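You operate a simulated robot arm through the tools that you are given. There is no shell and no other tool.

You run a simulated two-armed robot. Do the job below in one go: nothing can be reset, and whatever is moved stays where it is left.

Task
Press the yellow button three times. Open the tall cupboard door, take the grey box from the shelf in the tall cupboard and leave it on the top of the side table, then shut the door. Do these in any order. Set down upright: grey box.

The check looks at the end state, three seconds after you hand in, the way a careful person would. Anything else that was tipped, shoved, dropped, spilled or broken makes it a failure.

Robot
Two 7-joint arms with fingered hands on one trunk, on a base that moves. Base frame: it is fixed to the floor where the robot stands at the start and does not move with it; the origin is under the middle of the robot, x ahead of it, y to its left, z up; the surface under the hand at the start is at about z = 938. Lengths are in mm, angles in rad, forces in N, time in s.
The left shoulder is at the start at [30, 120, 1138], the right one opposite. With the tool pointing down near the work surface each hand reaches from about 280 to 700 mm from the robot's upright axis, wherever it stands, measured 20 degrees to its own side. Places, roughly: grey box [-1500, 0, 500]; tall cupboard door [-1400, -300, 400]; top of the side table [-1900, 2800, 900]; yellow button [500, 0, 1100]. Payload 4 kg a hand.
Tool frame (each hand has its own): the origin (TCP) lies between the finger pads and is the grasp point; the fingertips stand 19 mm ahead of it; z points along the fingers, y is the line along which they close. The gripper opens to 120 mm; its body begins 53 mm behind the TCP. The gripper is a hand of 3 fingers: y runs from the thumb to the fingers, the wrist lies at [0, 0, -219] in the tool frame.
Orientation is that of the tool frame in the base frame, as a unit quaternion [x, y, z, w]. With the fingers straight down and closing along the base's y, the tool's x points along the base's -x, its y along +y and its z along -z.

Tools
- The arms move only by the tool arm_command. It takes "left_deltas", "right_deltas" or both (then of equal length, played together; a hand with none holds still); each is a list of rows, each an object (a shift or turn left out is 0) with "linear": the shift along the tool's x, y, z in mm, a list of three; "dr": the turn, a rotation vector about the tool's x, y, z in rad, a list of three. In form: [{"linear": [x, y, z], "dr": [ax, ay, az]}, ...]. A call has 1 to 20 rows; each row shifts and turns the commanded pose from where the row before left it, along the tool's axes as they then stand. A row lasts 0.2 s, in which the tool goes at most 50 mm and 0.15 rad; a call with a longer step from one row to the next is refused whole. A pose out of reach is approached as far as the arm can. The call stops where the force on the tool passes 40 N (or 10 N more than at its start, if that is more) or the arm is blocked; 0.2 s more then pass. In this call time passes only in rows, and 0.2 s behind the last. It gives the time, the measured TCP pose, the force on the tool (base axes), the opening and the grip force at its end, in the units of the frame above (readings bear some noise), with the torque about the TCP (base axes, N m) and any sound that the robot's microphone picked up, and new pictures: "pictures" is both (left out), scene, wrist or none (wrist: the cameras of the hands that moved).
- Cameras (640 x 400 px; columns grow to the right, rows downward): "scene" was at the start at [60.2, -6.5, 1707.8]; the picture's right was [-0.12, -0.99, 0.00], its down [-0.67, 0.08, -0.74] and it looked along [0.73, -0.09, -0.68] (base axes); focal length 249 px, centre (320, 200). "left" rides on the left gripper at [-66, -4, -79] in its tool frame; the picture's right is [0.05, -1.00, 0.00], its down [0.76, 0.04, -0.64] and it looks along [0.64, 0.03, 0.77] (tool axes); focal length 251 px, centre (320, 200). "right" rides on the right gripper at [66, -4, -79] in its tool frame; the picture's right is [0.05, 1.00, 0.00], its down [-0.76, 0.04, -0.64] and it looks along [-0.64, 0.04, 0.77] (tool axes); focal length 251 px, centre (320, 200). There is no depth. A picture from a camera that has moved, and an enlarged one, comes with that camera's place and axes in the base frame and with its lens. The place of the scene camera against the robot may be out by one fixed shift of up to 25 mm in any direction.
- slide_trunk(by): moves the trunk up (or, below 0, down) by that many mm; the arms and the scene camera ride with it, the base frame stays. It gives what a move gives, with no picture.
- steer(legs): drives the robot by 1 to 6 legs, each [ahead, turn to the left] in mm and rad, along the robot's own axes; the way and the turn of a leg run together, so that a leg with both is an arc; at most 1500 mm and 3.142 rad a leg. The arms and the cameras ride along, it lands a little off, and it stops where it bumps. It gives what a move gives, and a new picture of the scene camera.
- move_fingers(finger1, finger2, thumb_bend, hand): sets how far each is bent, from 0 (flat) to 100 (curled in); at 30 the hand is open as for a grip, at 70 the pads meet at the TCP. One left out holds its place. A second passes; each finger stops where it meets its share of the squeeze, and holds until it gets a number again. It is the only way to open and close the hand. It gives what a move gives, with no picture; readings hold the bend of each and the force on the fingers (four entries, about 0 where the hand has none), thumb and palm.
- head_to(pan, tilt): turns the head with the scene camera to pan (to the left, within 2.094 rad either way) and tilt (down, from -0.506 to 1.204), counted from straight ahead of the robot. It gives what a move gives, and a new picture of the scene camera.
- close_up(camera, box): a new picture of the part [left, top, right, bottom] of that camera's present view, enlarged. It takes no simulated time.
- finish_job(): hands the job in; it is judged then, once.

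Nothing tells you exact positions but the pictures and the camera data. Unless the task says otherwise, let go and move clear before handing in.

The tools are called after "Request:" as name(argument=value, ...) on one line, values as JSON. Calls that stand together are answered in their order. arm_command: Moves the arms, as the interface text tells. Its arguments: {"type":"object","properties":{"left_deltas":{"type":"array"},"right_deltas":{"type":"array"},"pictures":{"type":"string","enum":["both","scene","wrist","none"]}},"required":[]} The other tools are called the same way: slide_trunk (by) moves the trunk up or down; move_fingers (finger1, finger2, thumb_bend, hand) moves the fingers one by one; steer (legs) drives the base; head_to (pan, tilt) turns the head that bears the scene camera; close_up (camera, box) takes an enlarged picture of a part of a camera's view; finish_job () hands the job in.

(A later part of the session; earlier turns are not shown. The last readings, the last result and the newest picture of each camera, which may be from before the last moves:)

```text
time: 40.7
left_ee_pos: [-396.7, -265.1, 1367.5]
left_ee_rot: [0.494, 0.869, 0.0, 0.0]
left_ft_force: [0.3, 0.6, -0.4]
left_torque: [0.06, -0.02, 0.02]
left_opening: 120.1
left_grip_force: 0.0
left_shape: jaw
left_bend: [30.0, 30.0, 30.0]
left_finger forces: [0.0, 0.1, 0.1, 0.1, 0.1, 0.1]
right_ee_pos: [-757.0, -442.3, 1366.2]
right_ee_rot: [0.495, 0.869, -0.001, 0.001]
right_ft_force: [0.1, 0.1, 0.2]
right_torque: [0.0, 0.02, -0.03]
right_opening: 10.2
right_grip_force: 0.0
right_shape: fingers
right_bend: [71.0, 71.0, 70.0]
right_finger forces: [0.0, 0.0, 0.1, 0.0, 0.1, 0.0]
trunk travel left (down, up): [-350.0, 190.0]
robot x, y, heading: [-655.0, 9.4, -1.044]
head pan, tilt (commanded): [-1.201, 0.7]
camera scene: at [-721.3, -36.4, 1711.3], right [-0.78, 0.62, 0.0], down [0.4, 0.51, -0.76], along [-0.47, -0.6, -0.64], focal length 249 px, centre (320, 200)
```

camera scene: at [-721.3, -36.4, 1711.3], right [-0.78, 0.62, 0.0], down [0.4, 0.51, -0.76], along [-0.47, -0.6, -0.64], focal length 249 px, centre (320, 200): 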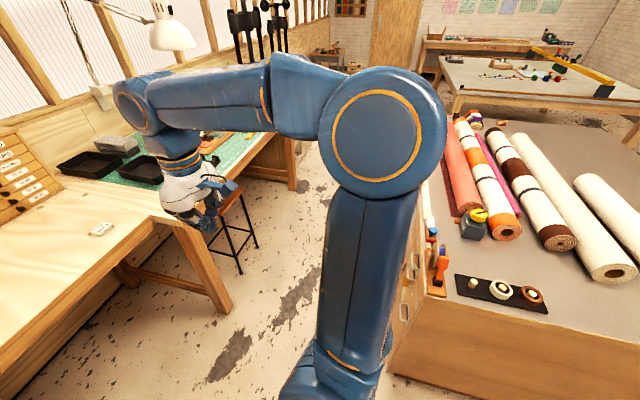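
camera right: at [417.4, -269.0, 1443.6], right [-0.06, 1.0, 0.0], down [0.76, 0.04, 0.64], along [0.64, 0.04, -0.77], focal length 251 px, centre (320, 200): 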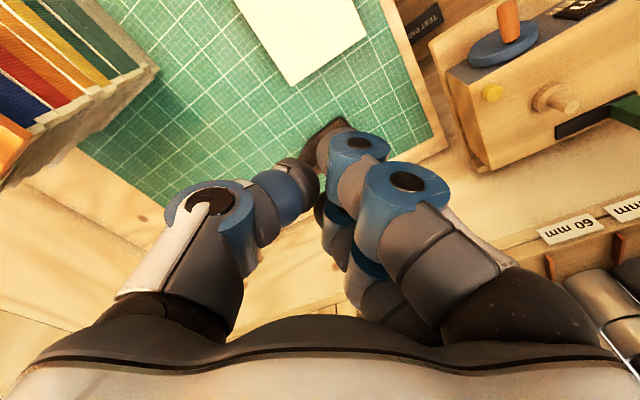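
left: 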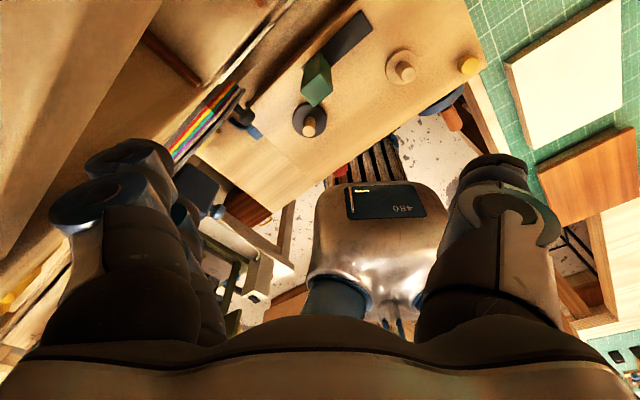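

The turn was blocked again at heading -1.04, with the robot nudged a few cm away from the island side. I'll look down at both rear sides to see what my base is touching.

Request:
head_to(pan=-2.09, tilt=1.1)

Request:
head_to(pan=2.09, tilt=1.1)

Request:
head_to(pan=0.0, tilt=1.0)

```text
time: 41.9
left_ee_pos: [-397.2, -264.3, 1366.9]
left_ee_rot: [0.494, 0.869, -0.001, -0.001]
left_ft_force: [0.0, 0.5, -0.4]
left_torque: [0.02, -0.04, 0.03]
left_opening: 119.9
left_grip_force: 0.0
left_shape: jaw
left_bend: [30.0, 30.0, 30.0]
left_finger forces: [0.1, 0.0, 0.0, 0.1, 0.0, 0.1]
right_ee_pos: [-756.6, -443.3, 1366.3]
right_ee_rot: [0.495, 0.869, -0.001, 0.002]
right_ft_force: [-0.9, -1.1, 0.2]
right_torque: [-0.03, -0.03, -0.01]
right_opening: 10.3
right_grip_force: 0.1
right_shape: fingers
right_bend: [71.0, 71.0, 70.0]
right_finger forces: [0.0, 0.0, 0.0, 0.1, 0.1, 0.0]
trunk travel left (down, up): [-350.0, 190.0]
robot x, y, heading: [-651.7, 14.9, -1.04]
head pan, tilt (commanded): [-2.089, 1.1]
camera scene: at [-731.7, 29.4, 1681.3], right [-0.01, 1.0, 0.0], down [0.89, 0.01, -0.45], along [-0.45, -0.01, -0.89], focal length 249 px, centre (320, 200)
```

scene: 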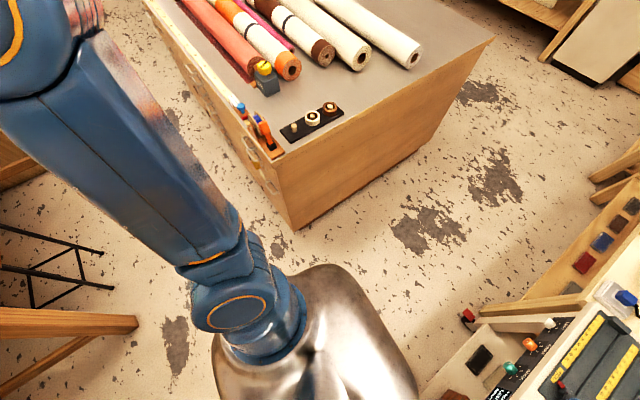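

```text
time: 45.2
left_ee_pos: [-397.8, -265.0, 1366.3]
left_ee_rot: [0.494, 0.869, -0.001, 0.0]
left_ft_force: [0.4, -0.2, 0.4]
left_torque: [0.02, -0.04, 0.02]
left_opening: 120.1
left_grip_force: 0.0
left_shape: jaw
left_bend: [30.0, 30.0, 30.0]
left_finger forces: [0.0, 0.0, 0.0, 0.0, 0.0, 0.0]
right_ee_pos: [-757.2, -442.6, 1364.7]
right_ee_rot: [0.495, 0.869, -0.001, 0.001]
right_ft_force: [-0.2, 0.5, 0.1]
right_torque: [0.01, -0.03, -0.01]
right_opening: 10.6
right_grip_force: 0.0
right_shape: fingers
right_bend: [71.0, 71.0, 70.0]
right_finger forces: [0.0, 0.0, 0.0, 0.0, 0.0, 0.0]
trunk travel left (down, up): [-350.0, 190.0]
robot x, y, heading: [-658.2, 8.8, -1.037]
head pan, tilt (commanded): [2.089, 1.1]
camera scene: at [-637.1, 85.1, 1681.3], right [0.87, -0.5, 0.0], down [-0.44, -0.77, -0.45], along [0.23, 0.39, -0.89], focal length 249 px, centre (320, 200)
```

scene: 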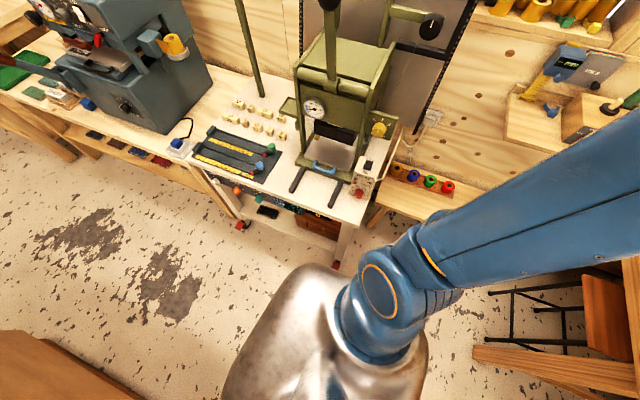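

```text
time: 47.2
left_ee_pos: [-397.9, -264.5, 1367.0]
left_ee_rot: [0.494, 0.869, 0.0, 0.001]
left_ft_force: [-0.1, -0.7, 0.7]
left_torque: [0.01, 0.01, -0.01]
left_opening: 120.0
left_grip_force: 0.1
left_shape: jaw
left_bend: [30.0, 30.0, 30.0]
left_finger forces: [0.0, 0.1, 0.0, 0.1, 0.0, 0.0]
right_ee_pos: [-756.2, -443.4, 1365.6]
right_ee_rot: [0.495, 0.869, -0.001, 0.002]
right_ft_force: [0.1, 0.4, 0.7]
right_torque: [0.0, 0.02, 0.03]
right_opening: 10.4
right_grip_force: 0.1
right_shape: fingers
right_bend: [71.0, 71.0, 70.0]
right_finger forces: [0.0, 0.1, 0.1, 0.0, 0.1, 0.1]
trunk travel left (down, up): [-350.0, 190.0]
robot x, y, heading: [-656.9, 9.4, -1.038]
head pan, tilt (commanded): [0.0, 1.0]
camera scene: at [-633.2, -29.7, 1687.9], right [-0.86, -0.51, 0.0], down [-0.43, 0.73, -0.54], along [0.27, -0.47, -0.84], focal length 249 px, centre (320, 200)
```

scene: 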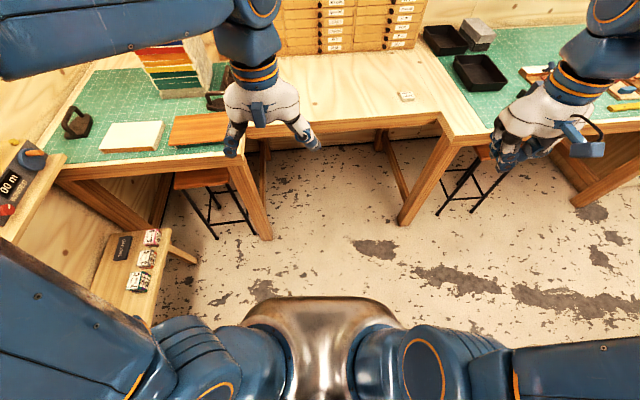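

I see no clear contact: floor is visible all round, with the machine table corner about 450 mm to my left. I'll test with a small further right turn to see whether it is truly blocked.

Request:
steer(legs=[[0, -0.3]])

```text
time: 48.6
left_ee_pos: [-491.6, -326.4, 1366.5]
left_ee_rot: [0.619, 0.786, 0.0, 0.0]
left_ft_force: [0.0, -0.8, -0.4]
left_torque: [0.03, -0.01, 0.03]
left_opening: 120.2
left_grip_force: 0.0
left_shape: jaw
left_bend: [30.0, 30.0, 30.0]
left_finger forces: [0.0, 0.0, 0.0, 0.1, 0.0, 0.1]
right_ee_pos: [-886.8, -390.3, 1364.9]
right_ee_rot: [0.62, 0.785, -0.001, 0.002]
right_ft_force: [-0.3, -1.0, -0.2]
right_torque: [0.0, 0.01, 0.0]
right_opening: 10.4
right_grip_force: 0.1
right_shape: fingers
right_bend: [71.0, 71.0, 70.0]
right_finger forces: [0.1, 0.1, 0.0, 0.0, 0.1, 0.0]
trunk travel left (down, up): [-350.0, 190.0]
robot x, y, heading: [-642.7, 18.5, -1.332]
head pan, tilt (commanded): [0.0, 1.0]
camera scene: at [-632.0, -29.4, 1687.9], right [-0.97, -0.23, 0.0], down [-0.2, 0.82, -0.54], along [0.13, -0.52, -0.84], focal length 249 px, centre (320, 200)
```

scene: 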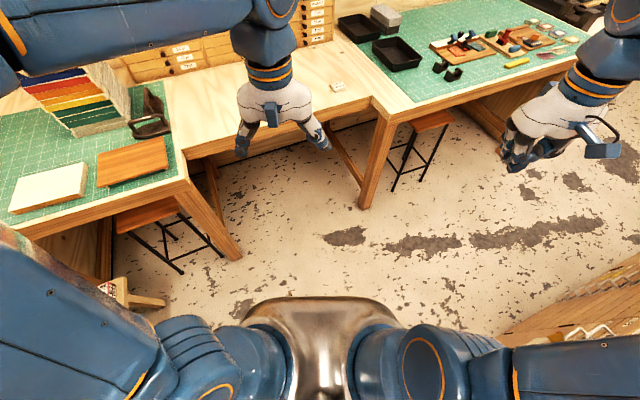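

It turned freely this time. I'll keep turning in smaller steps toward the aisle, then look at the drawer face.

Request:
steer(legs=[[0, -0.45], [400, 0]])

Request:
head_to(pan=-1.3, tilt=0.8)

```text
time: 52.4
left_ee_pos: [-739.4, -753.3, 1366.1]
left_ee_rot: [0.779, 0.627, 0.0, 0.0]
left_ft_force: [-0.2, 0.3, 0.1]
left_torque: [0.05, -0.01, 0.03]
left_opening: 120.1
left_grip_force: 0.0
left_shape: jaw
left_bend: [30.0, 30.0, 30.0]
left_finger forces: [0.1, 0.0, 0.0, 0.0, 0.1, 0.0]
right_ee_pos: [-1125.0, -635.8, 1364.9]
right_ee_rot: [0.78, 0.626, 0.0, 0.001]
right_ft_force: [-0.7, 0.3, -0.2]
right_torque: [0.01, -0.02, -0.02]
right_opening: 10.2
right_grip_force: 0.0
right_shape: fingers
right_bend: [71.0, 71.0, 70.0]
right_finger forces: [0.0, 0.0, 0.0, 0.0, 0.0, 0.1]
trunk travel left (down, up): [-350.0, 190.0]
robot x, y, heading: [-732.6, -374.4, -1.782]
head pan, tilt (commanded): [0.0, 1.0]
camera scene: at [-745.7, -423.7, 1687.9], right [-0.98, 0.21, 0.0], down [0.18, 0.82, -0.54], along [-0.11, -0.53, -0.84], focal length 249 px, centre (320, 200)
```

scene: 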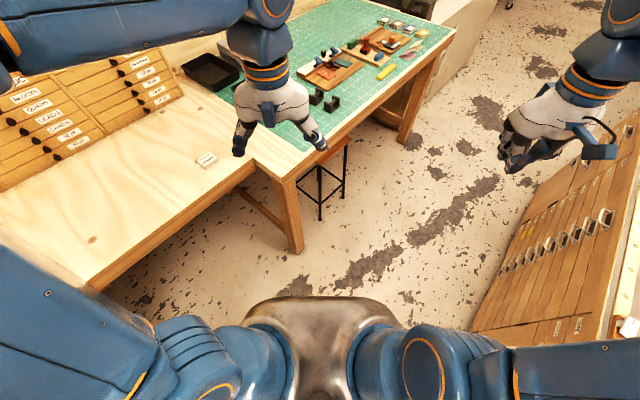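

```text
time: 53.9
left_ee_pos: [-740.5, -750.5, 1366.3]
left_ee_rot: [0.779, 0.627, 0.0, 0.0]
left_ft_force: [0.5, 0.3, -0.1]
left_torque: [0.03, 0.02, -0.02]
left_opening: 120.2
left_grip_force: 0.0
left_shape: jaw
left_bend: [30.0, 30.0, 30.0]
left_finger forces: [0.1, 0.1, 0.1, 0.0, 0.1, 0.0]
right_ee_pos: [-1124.8, -634.5, 1365.4]
right_ee_rot: [0.779, 0.627, -0.001, 0.001]
right_ft_force: [0.0, -0.4, 0.0]
right_torque: [-0.03, -0.05, 0.0]
right_opening: 10.2
right_grip_force: 0.1
right_shape: fingers
right_bend: [71.0, 71.0, 70.0]
right_finger forces: [0.0, 0.1, 0.0, 0.0, 0.1, 0.0]
trunk travel left (down, up): [-350.0, 190.0]
robot x, y, heading: [-731.1, -374.7, -1.777]
head pan, tilt (commanded): [-1.3, 0.799]
camera scene: at [-811.2, -357.5, 1703.0], right [-0.06, 1.0, 0.0], down [0.72, 0.04, -0.7], along [-0.7, -0.04, -0.72], focal length 249 px, centre (320, 200)
```

scene: 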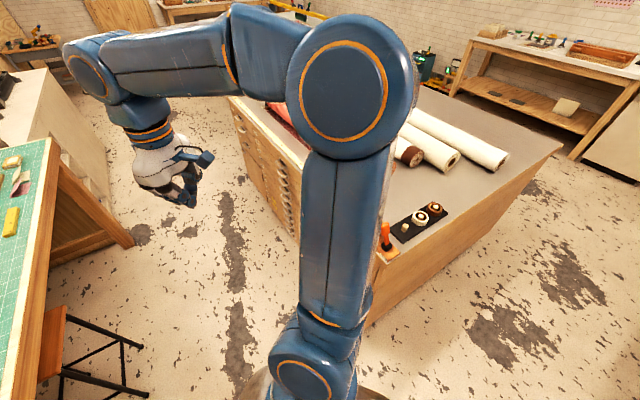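

My own arm hides the face. I'll turn further right so that the head looks at the cupboard between the arms.

Request:
steer(legs=[[0, -0.9], [0, -0.75]])

Request:
head_to(pan=0.0, tilt=0.9)

```text
time: 56.5
left_ee_pos: [-1020.9, -615.5, 1367.4]
left_ee_rot: [0.969, 0.249, 0.0, 0.0]
left_ft_force: [-0.9, -0.3, 0.1]
left_torque: [0.02, -0.01, 0.01]
left_opening: 119.6
left_grip_force: 0.0
left_shape: jaw
left_bend: [30.0, 30.0, 30.0]
left_finger forces: [0.0, 0.0, 0.0, 0.1, 0.1, 0.0]
right_ee_pos: [-1187.3, -250.0, 1365.5]
right_ee_rot: [0.969, 0.248, -0.002, 0.002]
right_ft_force: [-0.1, 0.2, 0.4]
right_torque: [-0.05, -0.02, -0.01]
right_opening: 10.5
right_grip_force: 0.0
right_shape: fingers
right_bend: [71.0, 71.0, 70.0]
right_finger forces: [0.0, 0.1, 0.0, 0.0, 0.1, 0.0]
trunk travel left (down, up): [-350.0, 190.0]
robot x, y, heading: [-706.0, -414.8, -2.624]
head pan, tilt (commanded): [-1.3, 0.799]
stopped in leg 1: the robot was blocked; the commanded pose is now the measured one
camera scene: at [-752.1, -344.6, 1702.9], right [0.71, 0.71, 0.0], down [0.51, -0.51, -0.7], along [-0.49, 0.49, -0.72], focal length 249 px, centre (320, 200)
```

scene: 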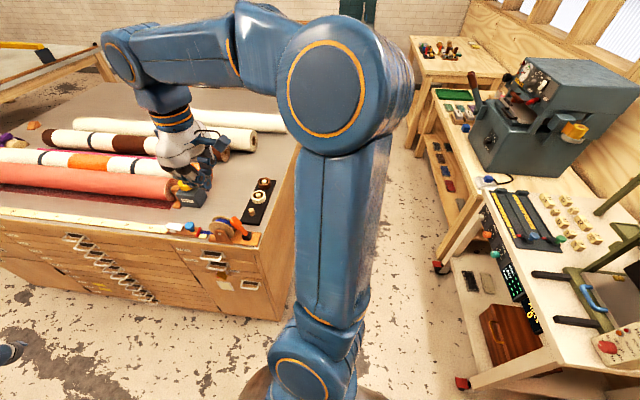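

```text
time: 58.0
left_ee_pos: [-1019.5, -617.6, 1367.0]
left_ee_rot: [0.969, 0.249, 0.0, 0.0]
left_ft_force: [-0.3, 0.3, -0.1]
left_torque: [-0.02, -0.02, 0.01]
left_opening: 119.9
left_grip_force: 0.0
left_shape: jaw
left_bend: [30.0, 30.0, 30.0]
left_finger forces: [0.0, 0.0, 0.0, 0.0, 0.0, 0.0]
right_ee_pos: [-1185.2, -252.8, 1365.9]
right_ee_rot: [0.968, 0.25, -0.002, 0.001]
right_ft_force: [0.3, -0.6, -0.1]
right_torque: [-0.01, -0.02, -0.04]
right_opening: 10.3
right_grip_force: 0.1
right_shape: fingers
right_bend: [71.0, 71.0, 70.0]
right_finger forces: [0.1, 0.0, 0.0, 0.0, 0.0, 0.0]
trunk travel left (down, up): [-350.0, 190.0]
robot x, y, heading: [-711.1, -412.7, -2.627]
head pan, tilt (commanded): [0.0, 0.901]
camera scene: at [-760.0, -440.7, 1695.1], right [-0.49, 0.87, 0.0], down [0.68, 0.39, -0.62], along [-0.54, -0.31, -0.78], focal length 249 px, centre (320, 200)
```

scene: 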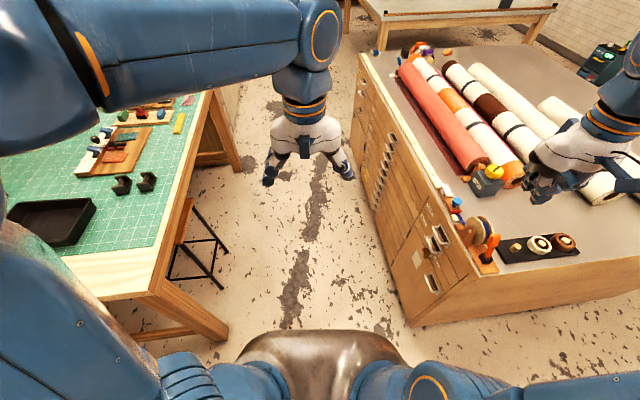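

Now the drawer face is in view: near its right end there are pulls on what should be a small drawer and the tall cupboard door. I'll enlarge that area.

Request:
close_up(camera="scene", box=[370, 180, 530, 330])

Request:
close_up(camera="scene", box=[340, 60, 500, 330])

```text
2.67 times, centred on (450, 255) of scene
camera zoom: at [-760.0, -440.7, 1695.1], right [-0.49, 0.87, 0.0], down [0.68, 0.39, -0.62], along [-0.54, -0.31, -0.78], focal length 663 px, centre (-27, 53)
```

zoom: 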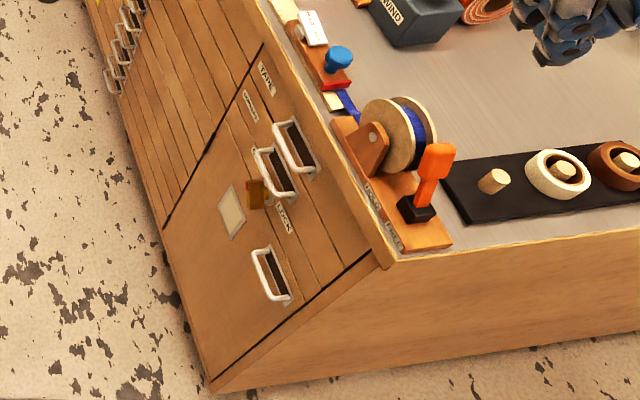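

```text
1.48 times, centred on (420, 195) of scene
camera zoom: at [-760.0, -440.7, 1695.1], right [-0.49, 0.87, 0.0], down [0.68, 0.39, -0.62], along [-0.54, -0.31, -0.78], focal length 368 px, centre (172, 207)
```

zoom: 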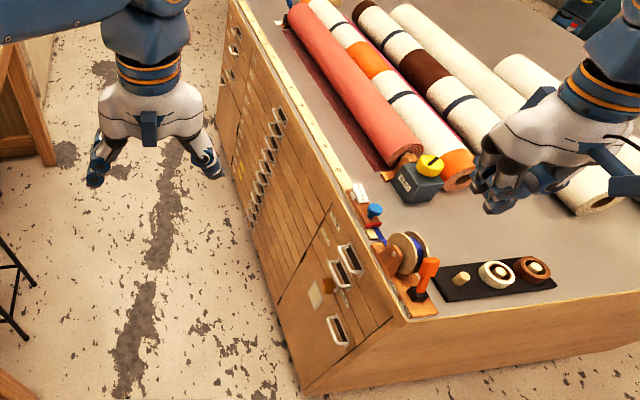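

The right-end column has two small drawers on top and, below them, the cupboard door with its own pull at about (-1380, -190, 546). The hinge should be on the left, since the pull is near the right corner, and there's a small dark-wood piece I want to identify. I'll turn to face it.

Request:
steer(legs=[[0, -0.42], [0, -0.42]])

Request:
head_to(pan=0.1, tilt=0.85)

```text
time: 61.1
left_ee_pos: [-1068.5, -319.5, 1366.2]
left_ee_rot: [0.987, -0.163, 0.001, 0.0]
left_ft_force: [0.1, 0.8, -0.7]
left_torque: [-0.01, 0.0, -0.01]
left_opening: 120.2
left_grip_force: 0.1
left_shape: jaw
left_bend: [30.0, 30.0, 30.0]
left_finger forces: [0.0, 0.0, 0.0, 0.0, 0.0, 0.0]
right_ee_pos: [-910.0, 47.6, 1364.9]
right_ee_rot: [0.986, -0.164, -0.001, 0.001]
right_ft_force: [0.0, 0.0, -1.1]
right_torque: [-0.03, -0.01, -0.02]
right_opening: 10.2
right_grip_force: 0.2
right_shape: fingers
right_bend: [71.0, 71.0, 70.0]
right_finger forces: [0.0, 0.0, 0.1, 0.0, 0.0, 0.0]
trunk travel left (down, up): [-350.0, 190.0]
robot x, y, heading: [-721.1, -456.1, 2.81]
head pan, tilt (commanded): [0.0, 0.901]
stopped in leg 2: the robot was blocked; the commanded pose is now the measured one
camera scene: at [-780.4, -435.9, 1695.1], right [0.33, 0.95, 0.0], down [0.74, -0.26, -0.62], along [-0.59, 0.2, -0.78], focal length 249 px, centre (320, 200)
```

scene: 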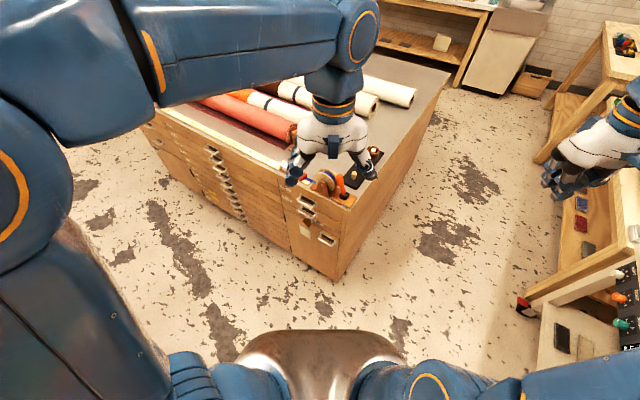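

```text
time: 61.8
left_ee_pos: [-1069.2, -319.7, 1366.6]
left_ee_rot: [0.986, -0.164, 0.0, 0.001]
left_ft_force: [0.1, 0.4, 0.0]
left_torque: [0.01, 0.01, 0.0]
left_opening: 119.8
left_grip_force: 0.0
left_shape: jaw
left_bend: [30.0, 30.0, 30.0]
left_finger forces: [0.0, 0.0, 0.0, 0.0, 0.0, 0.1]
right_ee_pos: [-910.4, 48.2, 1365.6]
right_ee_rot: [0.987, -0.164, -0.002, 0.001]
right_ft_force: [0.2, 0.4, -0.2]
right_torque: [-0.02, 0.02, 0.0]
right_opening: 10.1
right_grip_force: 0.1
right_shape: fingers
right_bend: [71.0, 71.0, 70.0]
right_finger forces: [0.0, 0.0, 0.1, 0.0, 0.1, 0.0]
trunk travel left (down, up): [-350.0, 190.0]
robot x, y, heading: [-724.2, -458.8, 2.812]
head pan, tilt (commanded): [0.099, 0.85]
camera scene: at [-785.0, -442.0, 1699.0], right [0.23, 0.97, 0.0], down [0.73, -0.18, -0.66], along [-0.64, 0.15, -0.75], focal length 249 px, centre (320, 200)
```

scene: 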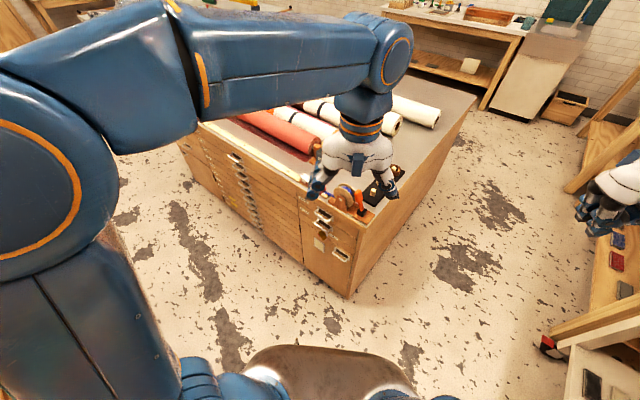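

Now I face the cupboard corner squarely. I'll enlarge the door.

Request:
close_up(camera="scene", box=[280, 180, 400, 300])

Request:
close_up(camera="scene", box=[300, 195, 370, 265])

```text
3.33 times, centred on (340, 240) of scene
camera zoom: at [-785.0, -442.0, 1699.0], right [0.23, 0.97, 0.0], down [0.73, -0.18, -0.66], along [-0.64, 0.15, -0.75], focal length 829 px, centre (253, 67)
```

zoom: 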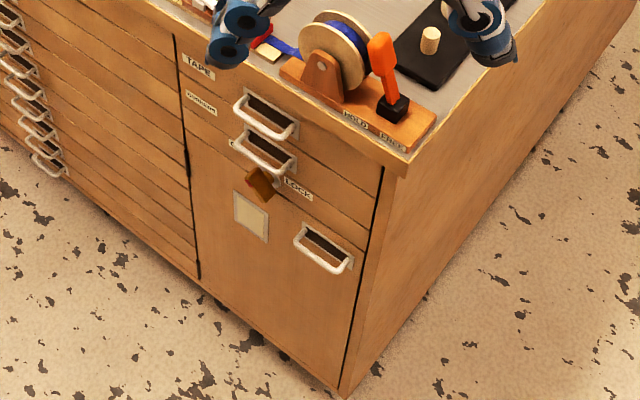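

```text
5.71 times, centred on (335, 230) of scene
camera zoom: at [-785.0, -442.0, 1699.0], right [0.23, 0.97, 0.0], down [0.73, -0.18, -0.66], along [-0.64, 0.15, -0.75], focal length 1421 px, centre (234, 29)
```

zoom: 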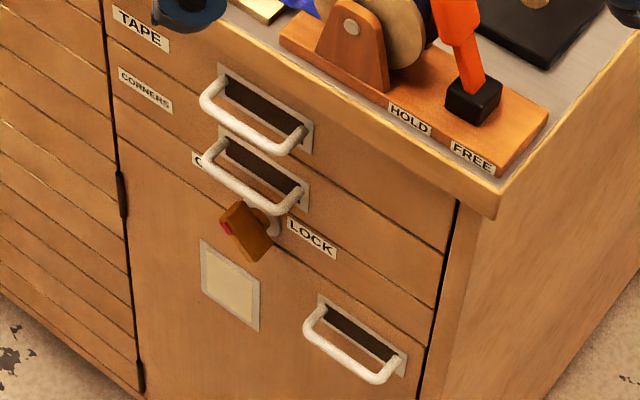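

There's a small wooden turn-lever at the door's top edge, with a "LOCK" label to its right and another label to its left, so the door is probably latched. I'll lower the trunk to see it more head-on and to bring the hands to door height.

Request:
slide_trunk(by=-350)

Request:
head_to(pan=0.1, tilt=0.75)

```text
time: 65.2
left_ee_pos: [-1068.4, -321.0, 1016.1]
left_ee_rot: [0.987, -0.164, 0.0, 0.001]
left_ft_force: [0.2, 0.3, 0.1]
left_torque: [0.0, 0.0, 0.03]
left_opening: 120.0
left_grip_force: 0.0
left_shape: jaw
left_bend: [30.0, 30.0, 30.0]
left_finger forces: [0.1, 0.0, 0.0, 0.0, 0.1, 0.0]
right_ee_pos: [-910.4, 47.7, 1014.2]
right_ee_rot: [0.987, -0.162, -0.002, 0.001]
right_ft_force: [-0.5, -1.1, -0.2]
right_torque: [0.02, 0.0, -0.02]
right_opening: 10.4
right_grip_force: 0.1
right_shape: fingers
right_bend: [71.0, 71.0, 70.0]
right_finger forces: [0.0, 0.1, 0.1, 0.1, 0.0, 0.0]
trunk travel left (down, up): [0.0, 540.0]
robot x, y, heading: [-722.9, -457.0, 2.811]
head pan, tilt (commanded): [0.099, 0.85]
```

```text
time: 65.9
left_ee_pos: [-1068.6, -320.2, 1016.5]
left_ee_rot: [0.987, -0.163, 0.001, 0.001]
left_ft_force: [0.2, 0.2, -0.5]
left_torque: [0.0, -0.01, 0.01]
left_opening: 119.9
left_grip_force: 0.1
left_shape: jaw
left_bend: [30.0, 30.0, 30.0]
left_finger forces: [0.0, 0.2, 0.0, 0.1, 0.1, 0.0]
right_ee_pos: [-909.6, 47.1, 1015.3]
right_ee_rot: [0.987, -0.163, -0.002, 0.0]
right_ft_force: [-0.2, 1.1, 0.6]
right_torque: [0.0, -0.01, 0.01]
right_opening: 10.1
right_grip_force: 0.0
right_shape: fingers
right_bend: [71.0, 71.0, 70.0]
right_finger forces: [0.1, 0.1, 0.1, 0.0, 0.0, 0.0]
trunk travel left (down, up): [0.0, 540.0]
robot x, y, heading: [-724.1, -458.7, 2.809]
head pan, tilt (commanded): [0.099, 0.75]
camera scene: at [-789.2, -442.6, 1357.0], right [0.23, 0.97, 0.0], down [0.66, -0.16, -0.73], along [-0.71, 0.17, -0.68], focal length 249 px, centre (320, 200)
```

scene: 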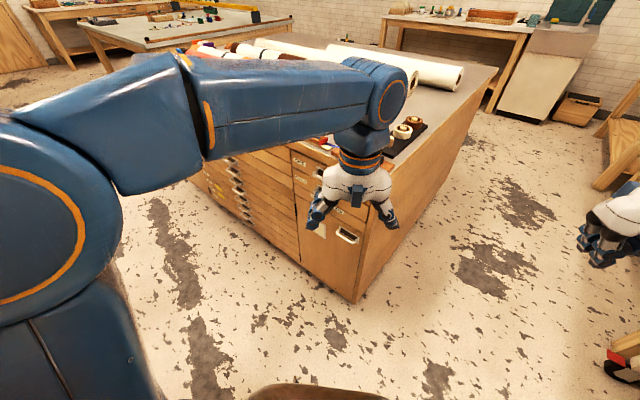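

My left hand blocks the view and its camera looks back at me; the right wrist camera looks forward. I'll swing the left hand aside and bring the right hand in front of the door for a look.

Request:
arm_command(left_deltas=[{"linear": [0, 40, 0]}, {"linear": [0, 40, 0]}, {"linear": [0, 40, 0]}, {"linear": [0, 40, 0]}, {"linear": [0, 40, 0]}, {"linear": [0, 0, 0]}, {"linear": [0, 0, 0]}, {"linear": [0, 0, 0]}, {"linear": [0, 0, 0]}, {"linear": [0, 0, 0]}, {"linear": [0, 0, 0]}, {"linear": [0, 0, 0]}], right_deltas=[{"linear": [0, 0, 0]}, {"linear": [0, 0, 0]}, {"linear": [0, 0, 0]}, {"linear": [-10, 40, 20]}, {"linear": [-10, 40, 20]}, {"linear": [-10, 40, 20]}, {"linear": [-10, 40, 20]}, {"linear": [0, 40, 20]}, {"linear": [0, 40, 20]}, {"linear": [0, 40, 20]}, {"linear": [0, 40, 20]}, {"linear": [0, 0, 20]}])

```text
time: 68.5
left_ee_pos: [-1133.7, -510.0, 1015.1]
left_ee_rot: [0.987, -0.163, -0.001, 0.0]
left_ft_force: [0.3, 0.4, -0.1]
left_torque: [0.01, 0.02, 0.01]
left_opening: 120.0
left_grip_force: 0.2
left_shape: jaw
left_bend: [30.0, 30.0, 30.0]
left_finger forces: [0.1, 0.0, 0.1, 0.1, 0.0, 0.1]
right_ee_pos: [-1053.0, -241.7, 835.0]
right_ee_rot: [0.986, -0.164, -0.002, 0.001]
right_ft_force: [0.3, 0.0, -0.7]
right_torque: [0.02, 0.0, 0.02]
right_opening: 10.3
right_grip_force: 0.1
right_shape: fingers
right_bend: [71.0, 71.0, 70.0]
right_finger forces: [0.1, 0.0, 0.0, 0.0, 0.0, 0.0]
trunk travel left (down, up): [0.0, 540.0]
robot x, y, heading: [-725.2, -460.3, 2.809]
head pan, tilt (commanded): [0.099, 0.75]
camera scene: at [-789.4, -442.5, 1357.0], right [0.23, 0.97, 0.0], down [0.66, -0.16, -0.73], along [-0.71, 0.17, -0.68], focal length 249 px, centre (320, 200)
camera right: at [-988.5, -260.3, 914.3], right [-0.27, -0.96, 0.0], down [-0.73, 0.21, 0.65], along [-0.62, 0.17, -0.76], focal length 251 px, centre (320, 200)
camera left: at [-1197.0, -485.2, 1093.5], right [0.37, 0.93, 0.0], down [0.71, -0.29, 0.64], along [0.6, -0.24, -0.77], focal length 251 px, centre (320, 200)
```

scene: 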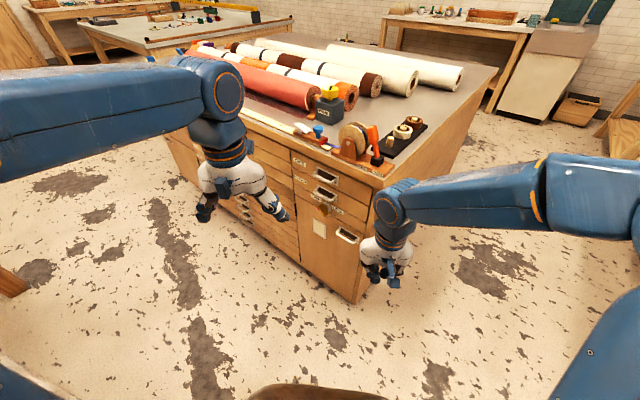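
right: 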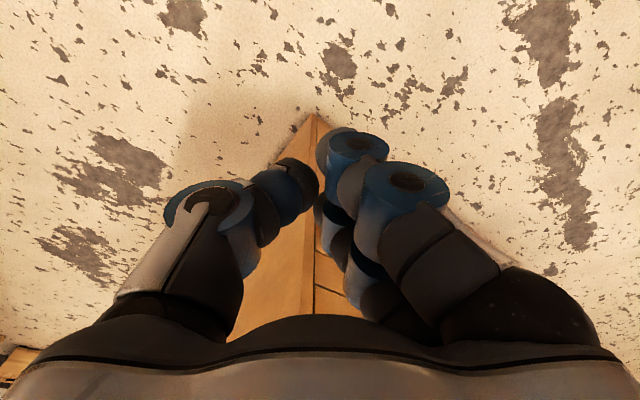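
left: 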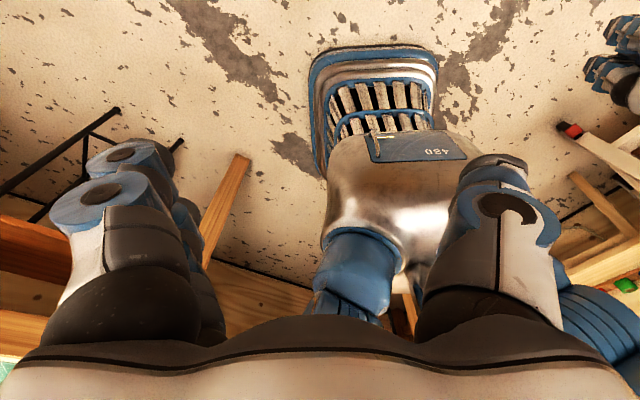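

The scene camera now has a clear line to the door. I'll enlarge the latch and pull.

Request:
close_up(camera="scene", box=[285, 150, 375, 250])

Request:
close_up(camera="scene", box=[300, 180, 350, 225])

```text
4.00 times, centred on (330, 200) of scene
camera zoom: at [-789.4, -442.5, 1357.0], right [0.23, 0.97, 0.0], down [0.66, -0.16, -0.73], along [-0.71, 0.17, -0.68], focal length 995 px, centre (280, 200)
```

zoom: 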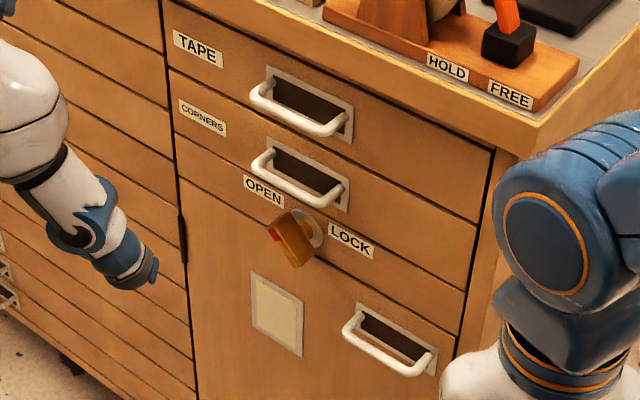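

```text
8.89 times, centred on (325, 202) of scene
camera zoom: at [-789.4, -442.5, 1357.0], right [0.23, 0.97, 0.0], down [0.66, -0.16, -0.73], along [-0.71, 0.17, -0.68], focal length 2211 px, centre (276, 178)
```

zoom: 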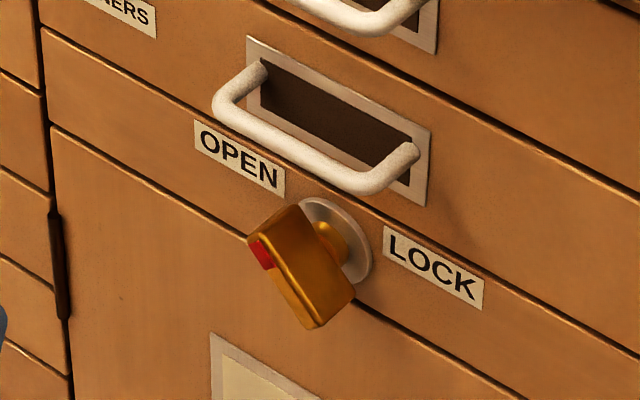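

The brass thumb-turn has a red marker at its left end, pointing to the OPEN label, so the door looks unlocked. My position estimates for the pull differ by several cm, so I'll measure the cabinet's edges more carefully.

Request:
close_up(camera="scene", box=[320, 210, 400, 320])

Request:
close_up(camera="scene", box=[280, 130, 400, 220])

```text
3.64 times, centred on (360, 265) of scene
camera zoom: at [-789.4, -442.5, 1357.0], right [0.23, 0.97, 0.0], down [0.66, -0.16, -0.73], along [-0.71, 0.17, -0.68], focal length 904 px, centre (174, -36)
```

zoom: 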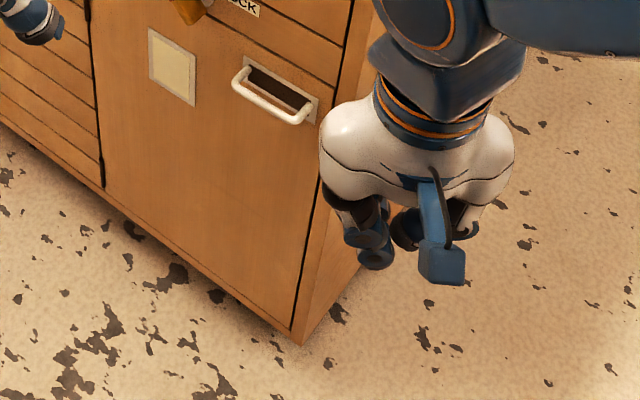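

```text
4.44 times, centred on (340, 175) of scene
camera zoom: at [-789.4, -442.5, 1357.0], right [0.23, 0.97, 0.0], down [0.66, -0.16, -0.73], along [-0.71, 0.17, -0.68], focal length 1106 px, centre (231, 311)
```

zoom: 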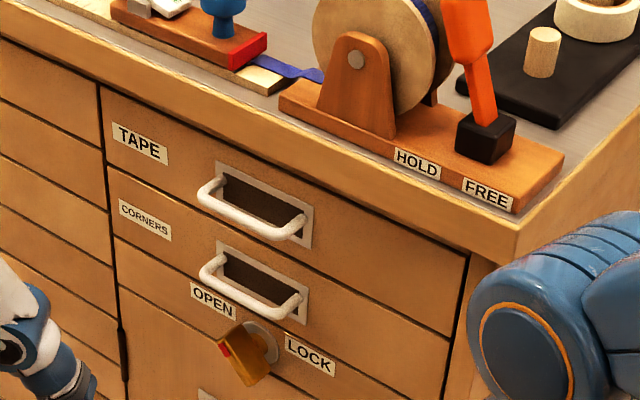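

The pull's bar should be around (-1393, -185, 545), horizontal, and the hinge line is about 390 mm to the left at (-1678, -355). I'll drive to stand square in front of the door, about 650 mm off the face, which leaves room for its swing. First the right hand goes up.

Request:
arm_command(right_deltas=[{"linear": [0, 0, -40]}, {"linear": [0, 0, -40]}, {"linear": [0, 0, -40]}, {"linear": [0, 0, -40]}, {"linear": [0, -30, -20]}, {"linear": [0, -30, 0]}], pictures="none")

Request:
steer(legs=[[0, 0.99], [277, 0], [0, -0.8]])

```text
time: 69.9
left_ee_pos: [-1133.7, -509.9, 1015.9]
left_ee_rot: [0.987, -0.163, 0.0, 0.001]
left_ft_force: [0.8, 0.0, 0.9]
left_torque: [0.0, 0.03, 0.0]
left_opening: 120.0
left_grip_force: 0.2
left_shape: jaw
left_bend: [30.0, 30.0, 30.0]
left_finger forces: [0.0, 0.0, 0.1, 0.0, 0.0, 0.0]
right_ee_pos: [-1032.4, -183.7, 1015.4]
right_ee_rot: [0.987, -0.164, -0.002, 0.001]
right_ft_force: [-0.2, 0.6, 0.0]
right_torque: [0.02, 0.01, 0.01]
right_opening: 10.4
right_grip_force: 0.1
right_shape: fingers
right_bend: [71.0, 71.0, 70.0]
right_finger forces: [0.1, 0.0, 0.0, 0.0, 0.0, 0.0]
trunk travel left (down, up): [0.0, 540.0]
robot x, y, heading: [-724.0, -457.8, 2.803]
head pan, tilt (commanded): [0.099, 0.75]
```

```text
time: 72.5
left_ee_pos: [-952.6, -808.0, 1014.7]
left_ee_rot: [0.963, 0.269, 0.0, 0.001]
left_ft_force: [0.1, -0.3, 0.0]
left_torque: [-0.01, -0.01, -0.02]
left_opening: 119.9
left_grip_force: 0.0
left_shape: jaw
left_bend: [30.0, 30.0, 30.0]
left_finger forces: [0.1, 0.0, 0.1, 0.0, 0.0, 0.0]
right_ee_pos: [-1138.1, -521.2, 1016.6]
right_ee_rot: [0.963, 0.269, -0.002, 0.0]
right_ft_force: [0.0, 0.4, -0.2]
right_torque: [-0.02, -0.01, -0.03]
right_opening: 10.3
right_grip_force: 0.1
right_shape: fingers
right_bend: [71.0, 71.0, 70.0]
right_finger forces: [0.0, 0.1, 0.1, 0.1, 0.0, 0.0]
trunk travel left (down, up): [0.0, 540.0]
robot x, y, heading: [-753.0, -415.7, -2.583]
head pan, tilt (commanded): [0.099, 0.75]
stopped in leg 1: the robot was blocked; the commanded pose is now the measured one
camera scene: at [-805.1, -453.3, 1357.0], right [-0.61, 0.79, 0.0], down [0.54, 0.42, -0.73], along [-0.58, -0.45, -0.68], focal length 249 px, centre (320, 200)
```

scene: 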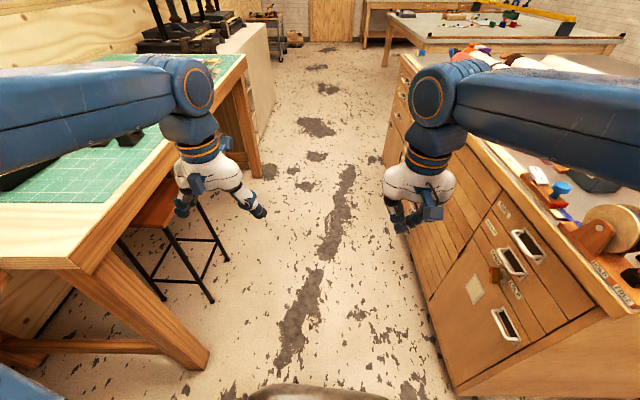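

The turn stopped slightly short again, harmlessly. I'll use shorter turns: a bit more left, ahead about 238 mm, then turn right to face the door.

Request:
steer(legs=[[0, 0.25], [238, 0], [0, -0.4], [0, -0.4], [0, -0.4], [0, -0.4]])

```text
time: 78.3
left_ee_pos: [-1328.5, -736.1, 1015.1]
left_ee_rot: [0.994, -0.107, 0.0, 0.002]
left_ft_force: [1.3, 0.4, 0.4]
left_torque: [-0.02, -0.01, -0.01]
left_opening: 120.1
left_grip_force: 0.0
left_shape: jaw
left_bend: [30.0, 30.0, 30.0]
left_finger forces: [0.0, 0.0, 0.0, 0.0, 0.0, 0.1]
right_ee_pos: [-1266.4, -402.0, 1016.4]
right_ee_rot: [0.994, -0.107, -0.002, 0.002]
right_ft_force: [0.1, 0.0, 0.2]
right_torque: [-0.03, 0.03, -0.01]
right_opening: 10.1
right_grip_force: 0.2
right_shape: fingers
right_bend: [71.0, 71.0, 70.0]
right_finger forces: [0.0, 0.1, 0.0, 0.1, 0.1, 0.0]
trunk travel left (down, up): [0.0, 540.0]
robot x, y, heading: [-918.8, -643.8, 2.934]
head pan, tilt (commanded): [0.099, 0.75]
stopped in leg 5: the robot was blocked; the commanded pose is now the measured one
camera scene: at [-988.7, -631.3, 1357.0], right [0.11, 0.99, 0.0], down [0.68, -0.07, -0.73], along [-0.73, 0.08, -0.68], focal length 249 px, centre (320, 200)
```

scene: 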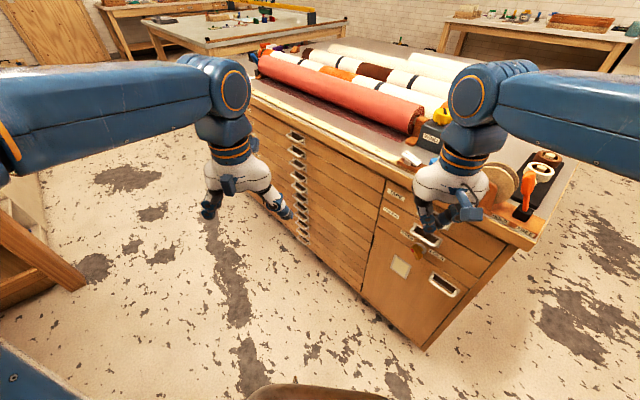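

Partway there at (-919, -644), heading 2.93. I'll finish turning to face the door squarely (heading about 2.18).

Request:
steer(legs=[[0, -0.38], [0, -0.37]])

```text
time: 81.0
left_ee_pos: [-1283.2, -433.2, 1015.4]
left_ee_rot: [0.885, -0.466, 0.0, 0.0]
left_ft_force: [0.0, -0.8, -1.1]
left_torque: [0.05, -0.09, 0.02]
left_opening: 120.0
left_grip_force: 0.0
left_shape: jaw
left_bend: [30.0, 30.0, 30.0]
left_finger forces: [0.0, 0.1, 0.0, 0.1, 0.0, 0.1]
right_ee_pos: [-1007.2, -231.6, 1016.0]
right_ee_rot: [0.885, -0.465, -0.003, 0.0]
right_ft_force: [-0.8, 0.0, 1.0]
right_torque: [0.02, -0.08, 0.02]
right_opening: 10.2
right_grip_force: 0.1
right_shape: fingers
right_bend: [71.0, 71.0, 70.0]
right_finger forces: [0.0, 0.0, 0.1, 0.0, 0.0, 0.0]
trunk travel left (down, up): [0.0, 540.0]
robot x, y, heading: [-957.6, -665.6, 2.198]
head pan, tilt (commanded): [0.099, 0.75]
camera scene: at [-1004.3, -618.0, 1357.1], right [0.75, 0.66, 0.0], down [0.45, -0.51, -0.73], along [-0.49, 0.55, -0.68], focal length 249 px, centre (320, 200)
```

scene: 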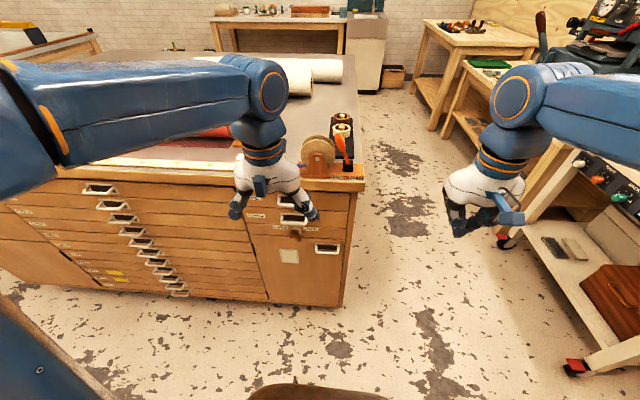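

I'm now square to the door at (-958, -666), heading 2.20. I'll enlarge the door from here.

Request:
close_up(camera="scene", box=[230, 190, 370, 320])

Request:
close_up(camera="scene", box=[270, 210, 350, 265])

```text
3.08 times, centred on (300, 255) of scene
camera zoom: at [-1004.3, -618.0, 1357.1], right [0.75, 0.66, 0.0], down [0.45, -0.51, -0.73], along [-0.49, 0.55, -0.68], focal length 765 px, centre (382, 31)
```

zoom: 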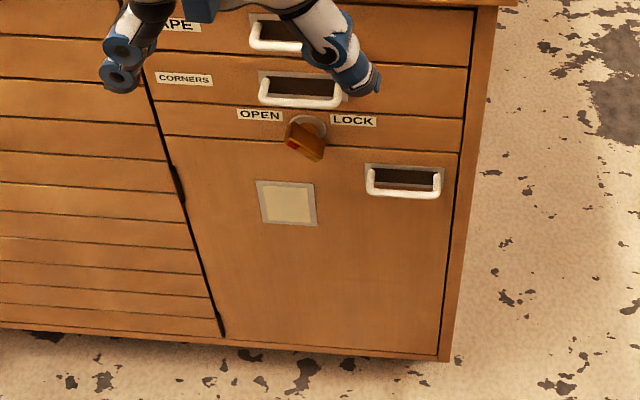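

```text
7.27 times, centred on (310, 238) of scene
camera zoom: at [-1004.3, -618.0, 1357.1], right [0.75, 0.66, 0.0], down [0.45, -0.51, -0.73], along [-0.49, 0.55, -0.68], focal length 1809 px, centre (393, -73)
```

zoom: 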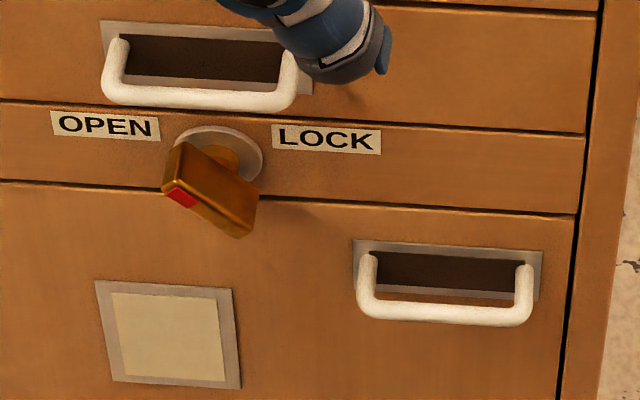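

From here the pull's bar spans roughly (-1403, -191) to (-1330, -139) at z ≈ 533, dead ahead of me about 645 mm out. I'll bring the left hand forward and turn it to point at the door, with fingers closing up and down around the bar.

Request:
arm_command(left_deltas=[{"linear": [-40, -22, 0]}, {"linear": [-40, -22, 0]}, {"linear": [-40, -22, 0]}, {"linear": [-40, -22, 0]}], pictures="none")

Request:
arm_command(left_deltas=[{"dr": [-0.0806, -0.0806, 0.0806]}, {"dr": [-0.0806, -0.0806, 0.0806]}, {"dr": [-0.0806, -0.0806, 0.0806]}, {"dr": [-0.0806, -0.0806, 0.0806]}, {"dr": [-0.0806, -0.0806, 0.0806]}, {"dr": [-0.0806, -0.0806, 0.0806]}, {"dr": [-0.0806, -0.0806, 0.0806]}, {"dr": [-0.0806, -0.0806, 0.0806]}, {"dr": [-0.0806, -0.0806, 0.0806]}, {"dr": [-0.0806, -0.0806, 0.0806]}, {"dr": [-0.0806, -0.0806, 0.0806]}, {"dr": [-0.0806, -0.0806, 0.0806]}, {"dr": [-0.0806, -0.0806, 0.0806]}, {"dr": [-0.0806, -0.0806, 0.0806]}, {"dr": [-0.0806, -0.0806, 0.0806]}])

```text
time: 82.0
left_ee_pos: [-1302.3, -250.7, 1015.4]
left_ee_rot: [0.885, -0.466, 0.0, 0.001]
left_ft_force: [1.0, 0.3, 0.3]
left_torque: [0.02, 0.01, -0.01]
left_opening: 120.1
left_grip_force: 0.1
left_shape: jaw
left_bend: [30.0, 30.0, 30.0]
left_finger forces: [0.0, 0.0, 0.0, 0.1, 0.1, 0.1]
right_ee_pos: [-1008.5, -231.6, 1016.6]
right_ee_rot: [0.885, -0.465, -0.002, 0.0]
right_ft_force: [-0.2, -0.4, 0.9]
right_torque: [0.0, -0.02, -0.01]
right_opening: 10.5
right_grip_force: 0.2
right_shape: fingers
right_bend: [71.0, 71.0, 70.0]
right_finger forces: [0.0, 0.1, 0.1, 0.1, 0.0, 0.0]
trunk travel left (down, up): [0.0, 540.0]
robot x, y, heading: [-958.5, -667.0, 2.195]
head pan, tilt (commanded): [0.099, 0.75]
```

```text
time: 85.2
left_ee_pos: [-1302.0, -251.5, 1015.2]
left_ee_rot: [-0.209, 0.676, 0.676, -0.209]
left_ft_force: [-1.1, -0.5, -0.2]
left_torque: [0.0, 0.02, -0.02]
left_opening: 120.2
left_grip_force: 0.0
left_shape: jaw
left_bend: [30.0, 30.0, 30.0]
left_finger forces: [0.0, 0.0, 0.1, 0.1, 0.1, 0.0]
right_ee_pos: [-1007.7, -231.5, 1017.0]
right_ee_rot: [0.885, -0.465, -0.003, -0.001]
right_ft_force: [0.4, -1.4, -0.5]
right_torque: [0.01, 0.01, 0.02]
right_opening: 9.9
right_grip_force: 0.2
right_shape: fingers
right_bend: [71.0, 71.0, 70.0]
right_finger forces: [0.0, 0.1, 0.1, 0.1, 0.0, 0.0]
trunk travel left (down, up): [0.0, 540.0]
robot x, y, heading: [-957.9, -665.8, 2.198]
head pan, tilt (commanded): [0.099, 0.75]
camera scene: at [-1004.8, -617.9, 1357.0], right [0.75, 0.66, 0.0], down [0.45, -0.51, -0.73], along [-0.49, 0.55, -0.68], focal length 249 px, centre (320, 200)
camera left: at [-1203.9, -279.4, 1010.8], right [-0.05, -0.03, -1.0], down [-0.27, -0.96, 0.04], along [-0.96, 0.27, 0.04], focal length 251 px, centre (320, 200)
```

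scene: 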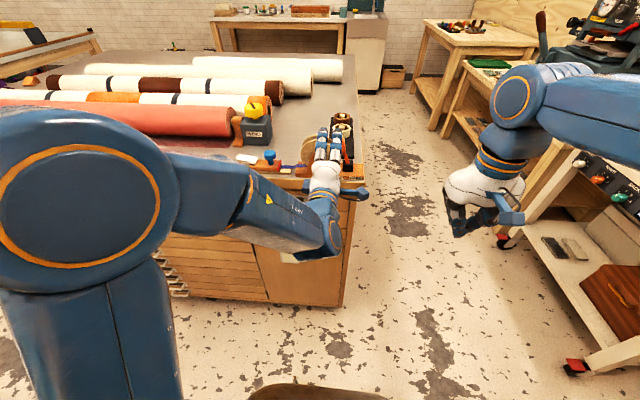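
left: 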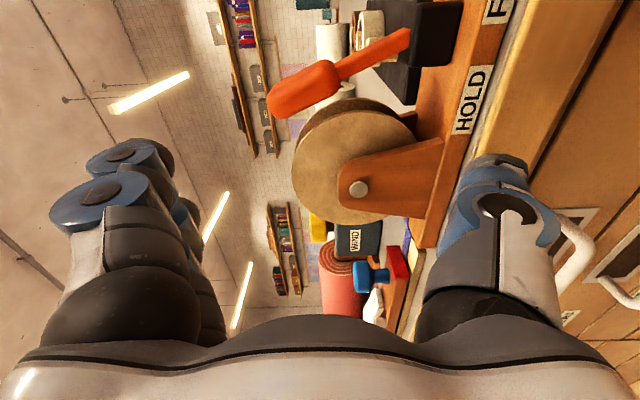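

The hand now points at the door with fingers above and thumb below, about 115 mm off the face. I'll lower it to the pull's height in stages.

Request:
arm_command(left_deltas=[{"linear": [0, -40, 0]}, {"linear": [0, -40, 0]}, {"linear": [0, -40, 0]}, {"linear": [0, -40, 0]}, {"linear": [0, -40, 0]}, {"linear": [0, -40, 0]}])

```text
time: 86.6
left_ee_pos: [-1300.1, -250.9, 774.9]
left_ee_rot: [-0.209, 0.675, 0.676, -0.21]
left_ft_force: [0.4, 0.0, -0.2]
left_torque: [-0.02, 0.0, 0.0]
left_opening: 119.9
left_grip_force: 0.2
left_shape: jaw
left_bend: [30.0, 30.0, 30.0]
left_finger forces: [0.0, 0.0, 0.1, 0.0, 0.0, 0.1]
right_ee_pos: [-1007.3, -231.6, 1015.2]
right_ee_rot: [0.885, -0.465, -0.003, 0.0]
right_ft_force: [-0.5, 0.1, 0.5]
right_torque: [0.02, 0.02, 0.02]
right_opening: 10.2
right_grip_force: 0.0
right_shape: fingers
right_bend: [71.0, 71.0, 70.0]
right_finger forces: [0.1, 0.0, 0.0, 0.0, 0.0, 0.0]
trunk travel left (down, up): [0.0, 540.0]
robot x, y, heading: [-958.1, -670.9, 2.2]
head pan, tilt (commanded): [0.099, 0.75]
camera scene: at [-1004.5, -617.4, 1357.0], right [0.75, 0.66, 0.0], down [0.45, -0.51, -0.73], along [-0.49, 0.55, -0.68], focal length 249 px, centre (320, 200)
camera left: at [-1202.7, -278.8, 770.6], right [-0.04, -0.03, -1.0], down [-0.27, -0.96, 0.04], along [-0.96, 0.27, 0.04], focal length 251 px, centre (320, 200)
```

scene: 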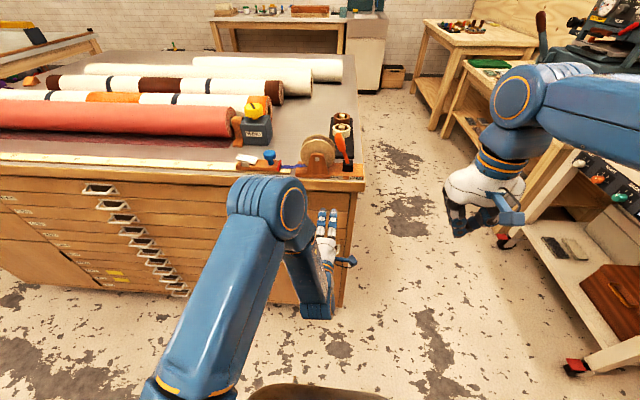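
left: 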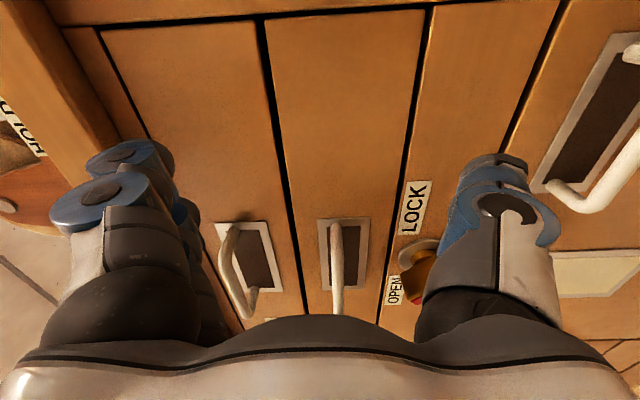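

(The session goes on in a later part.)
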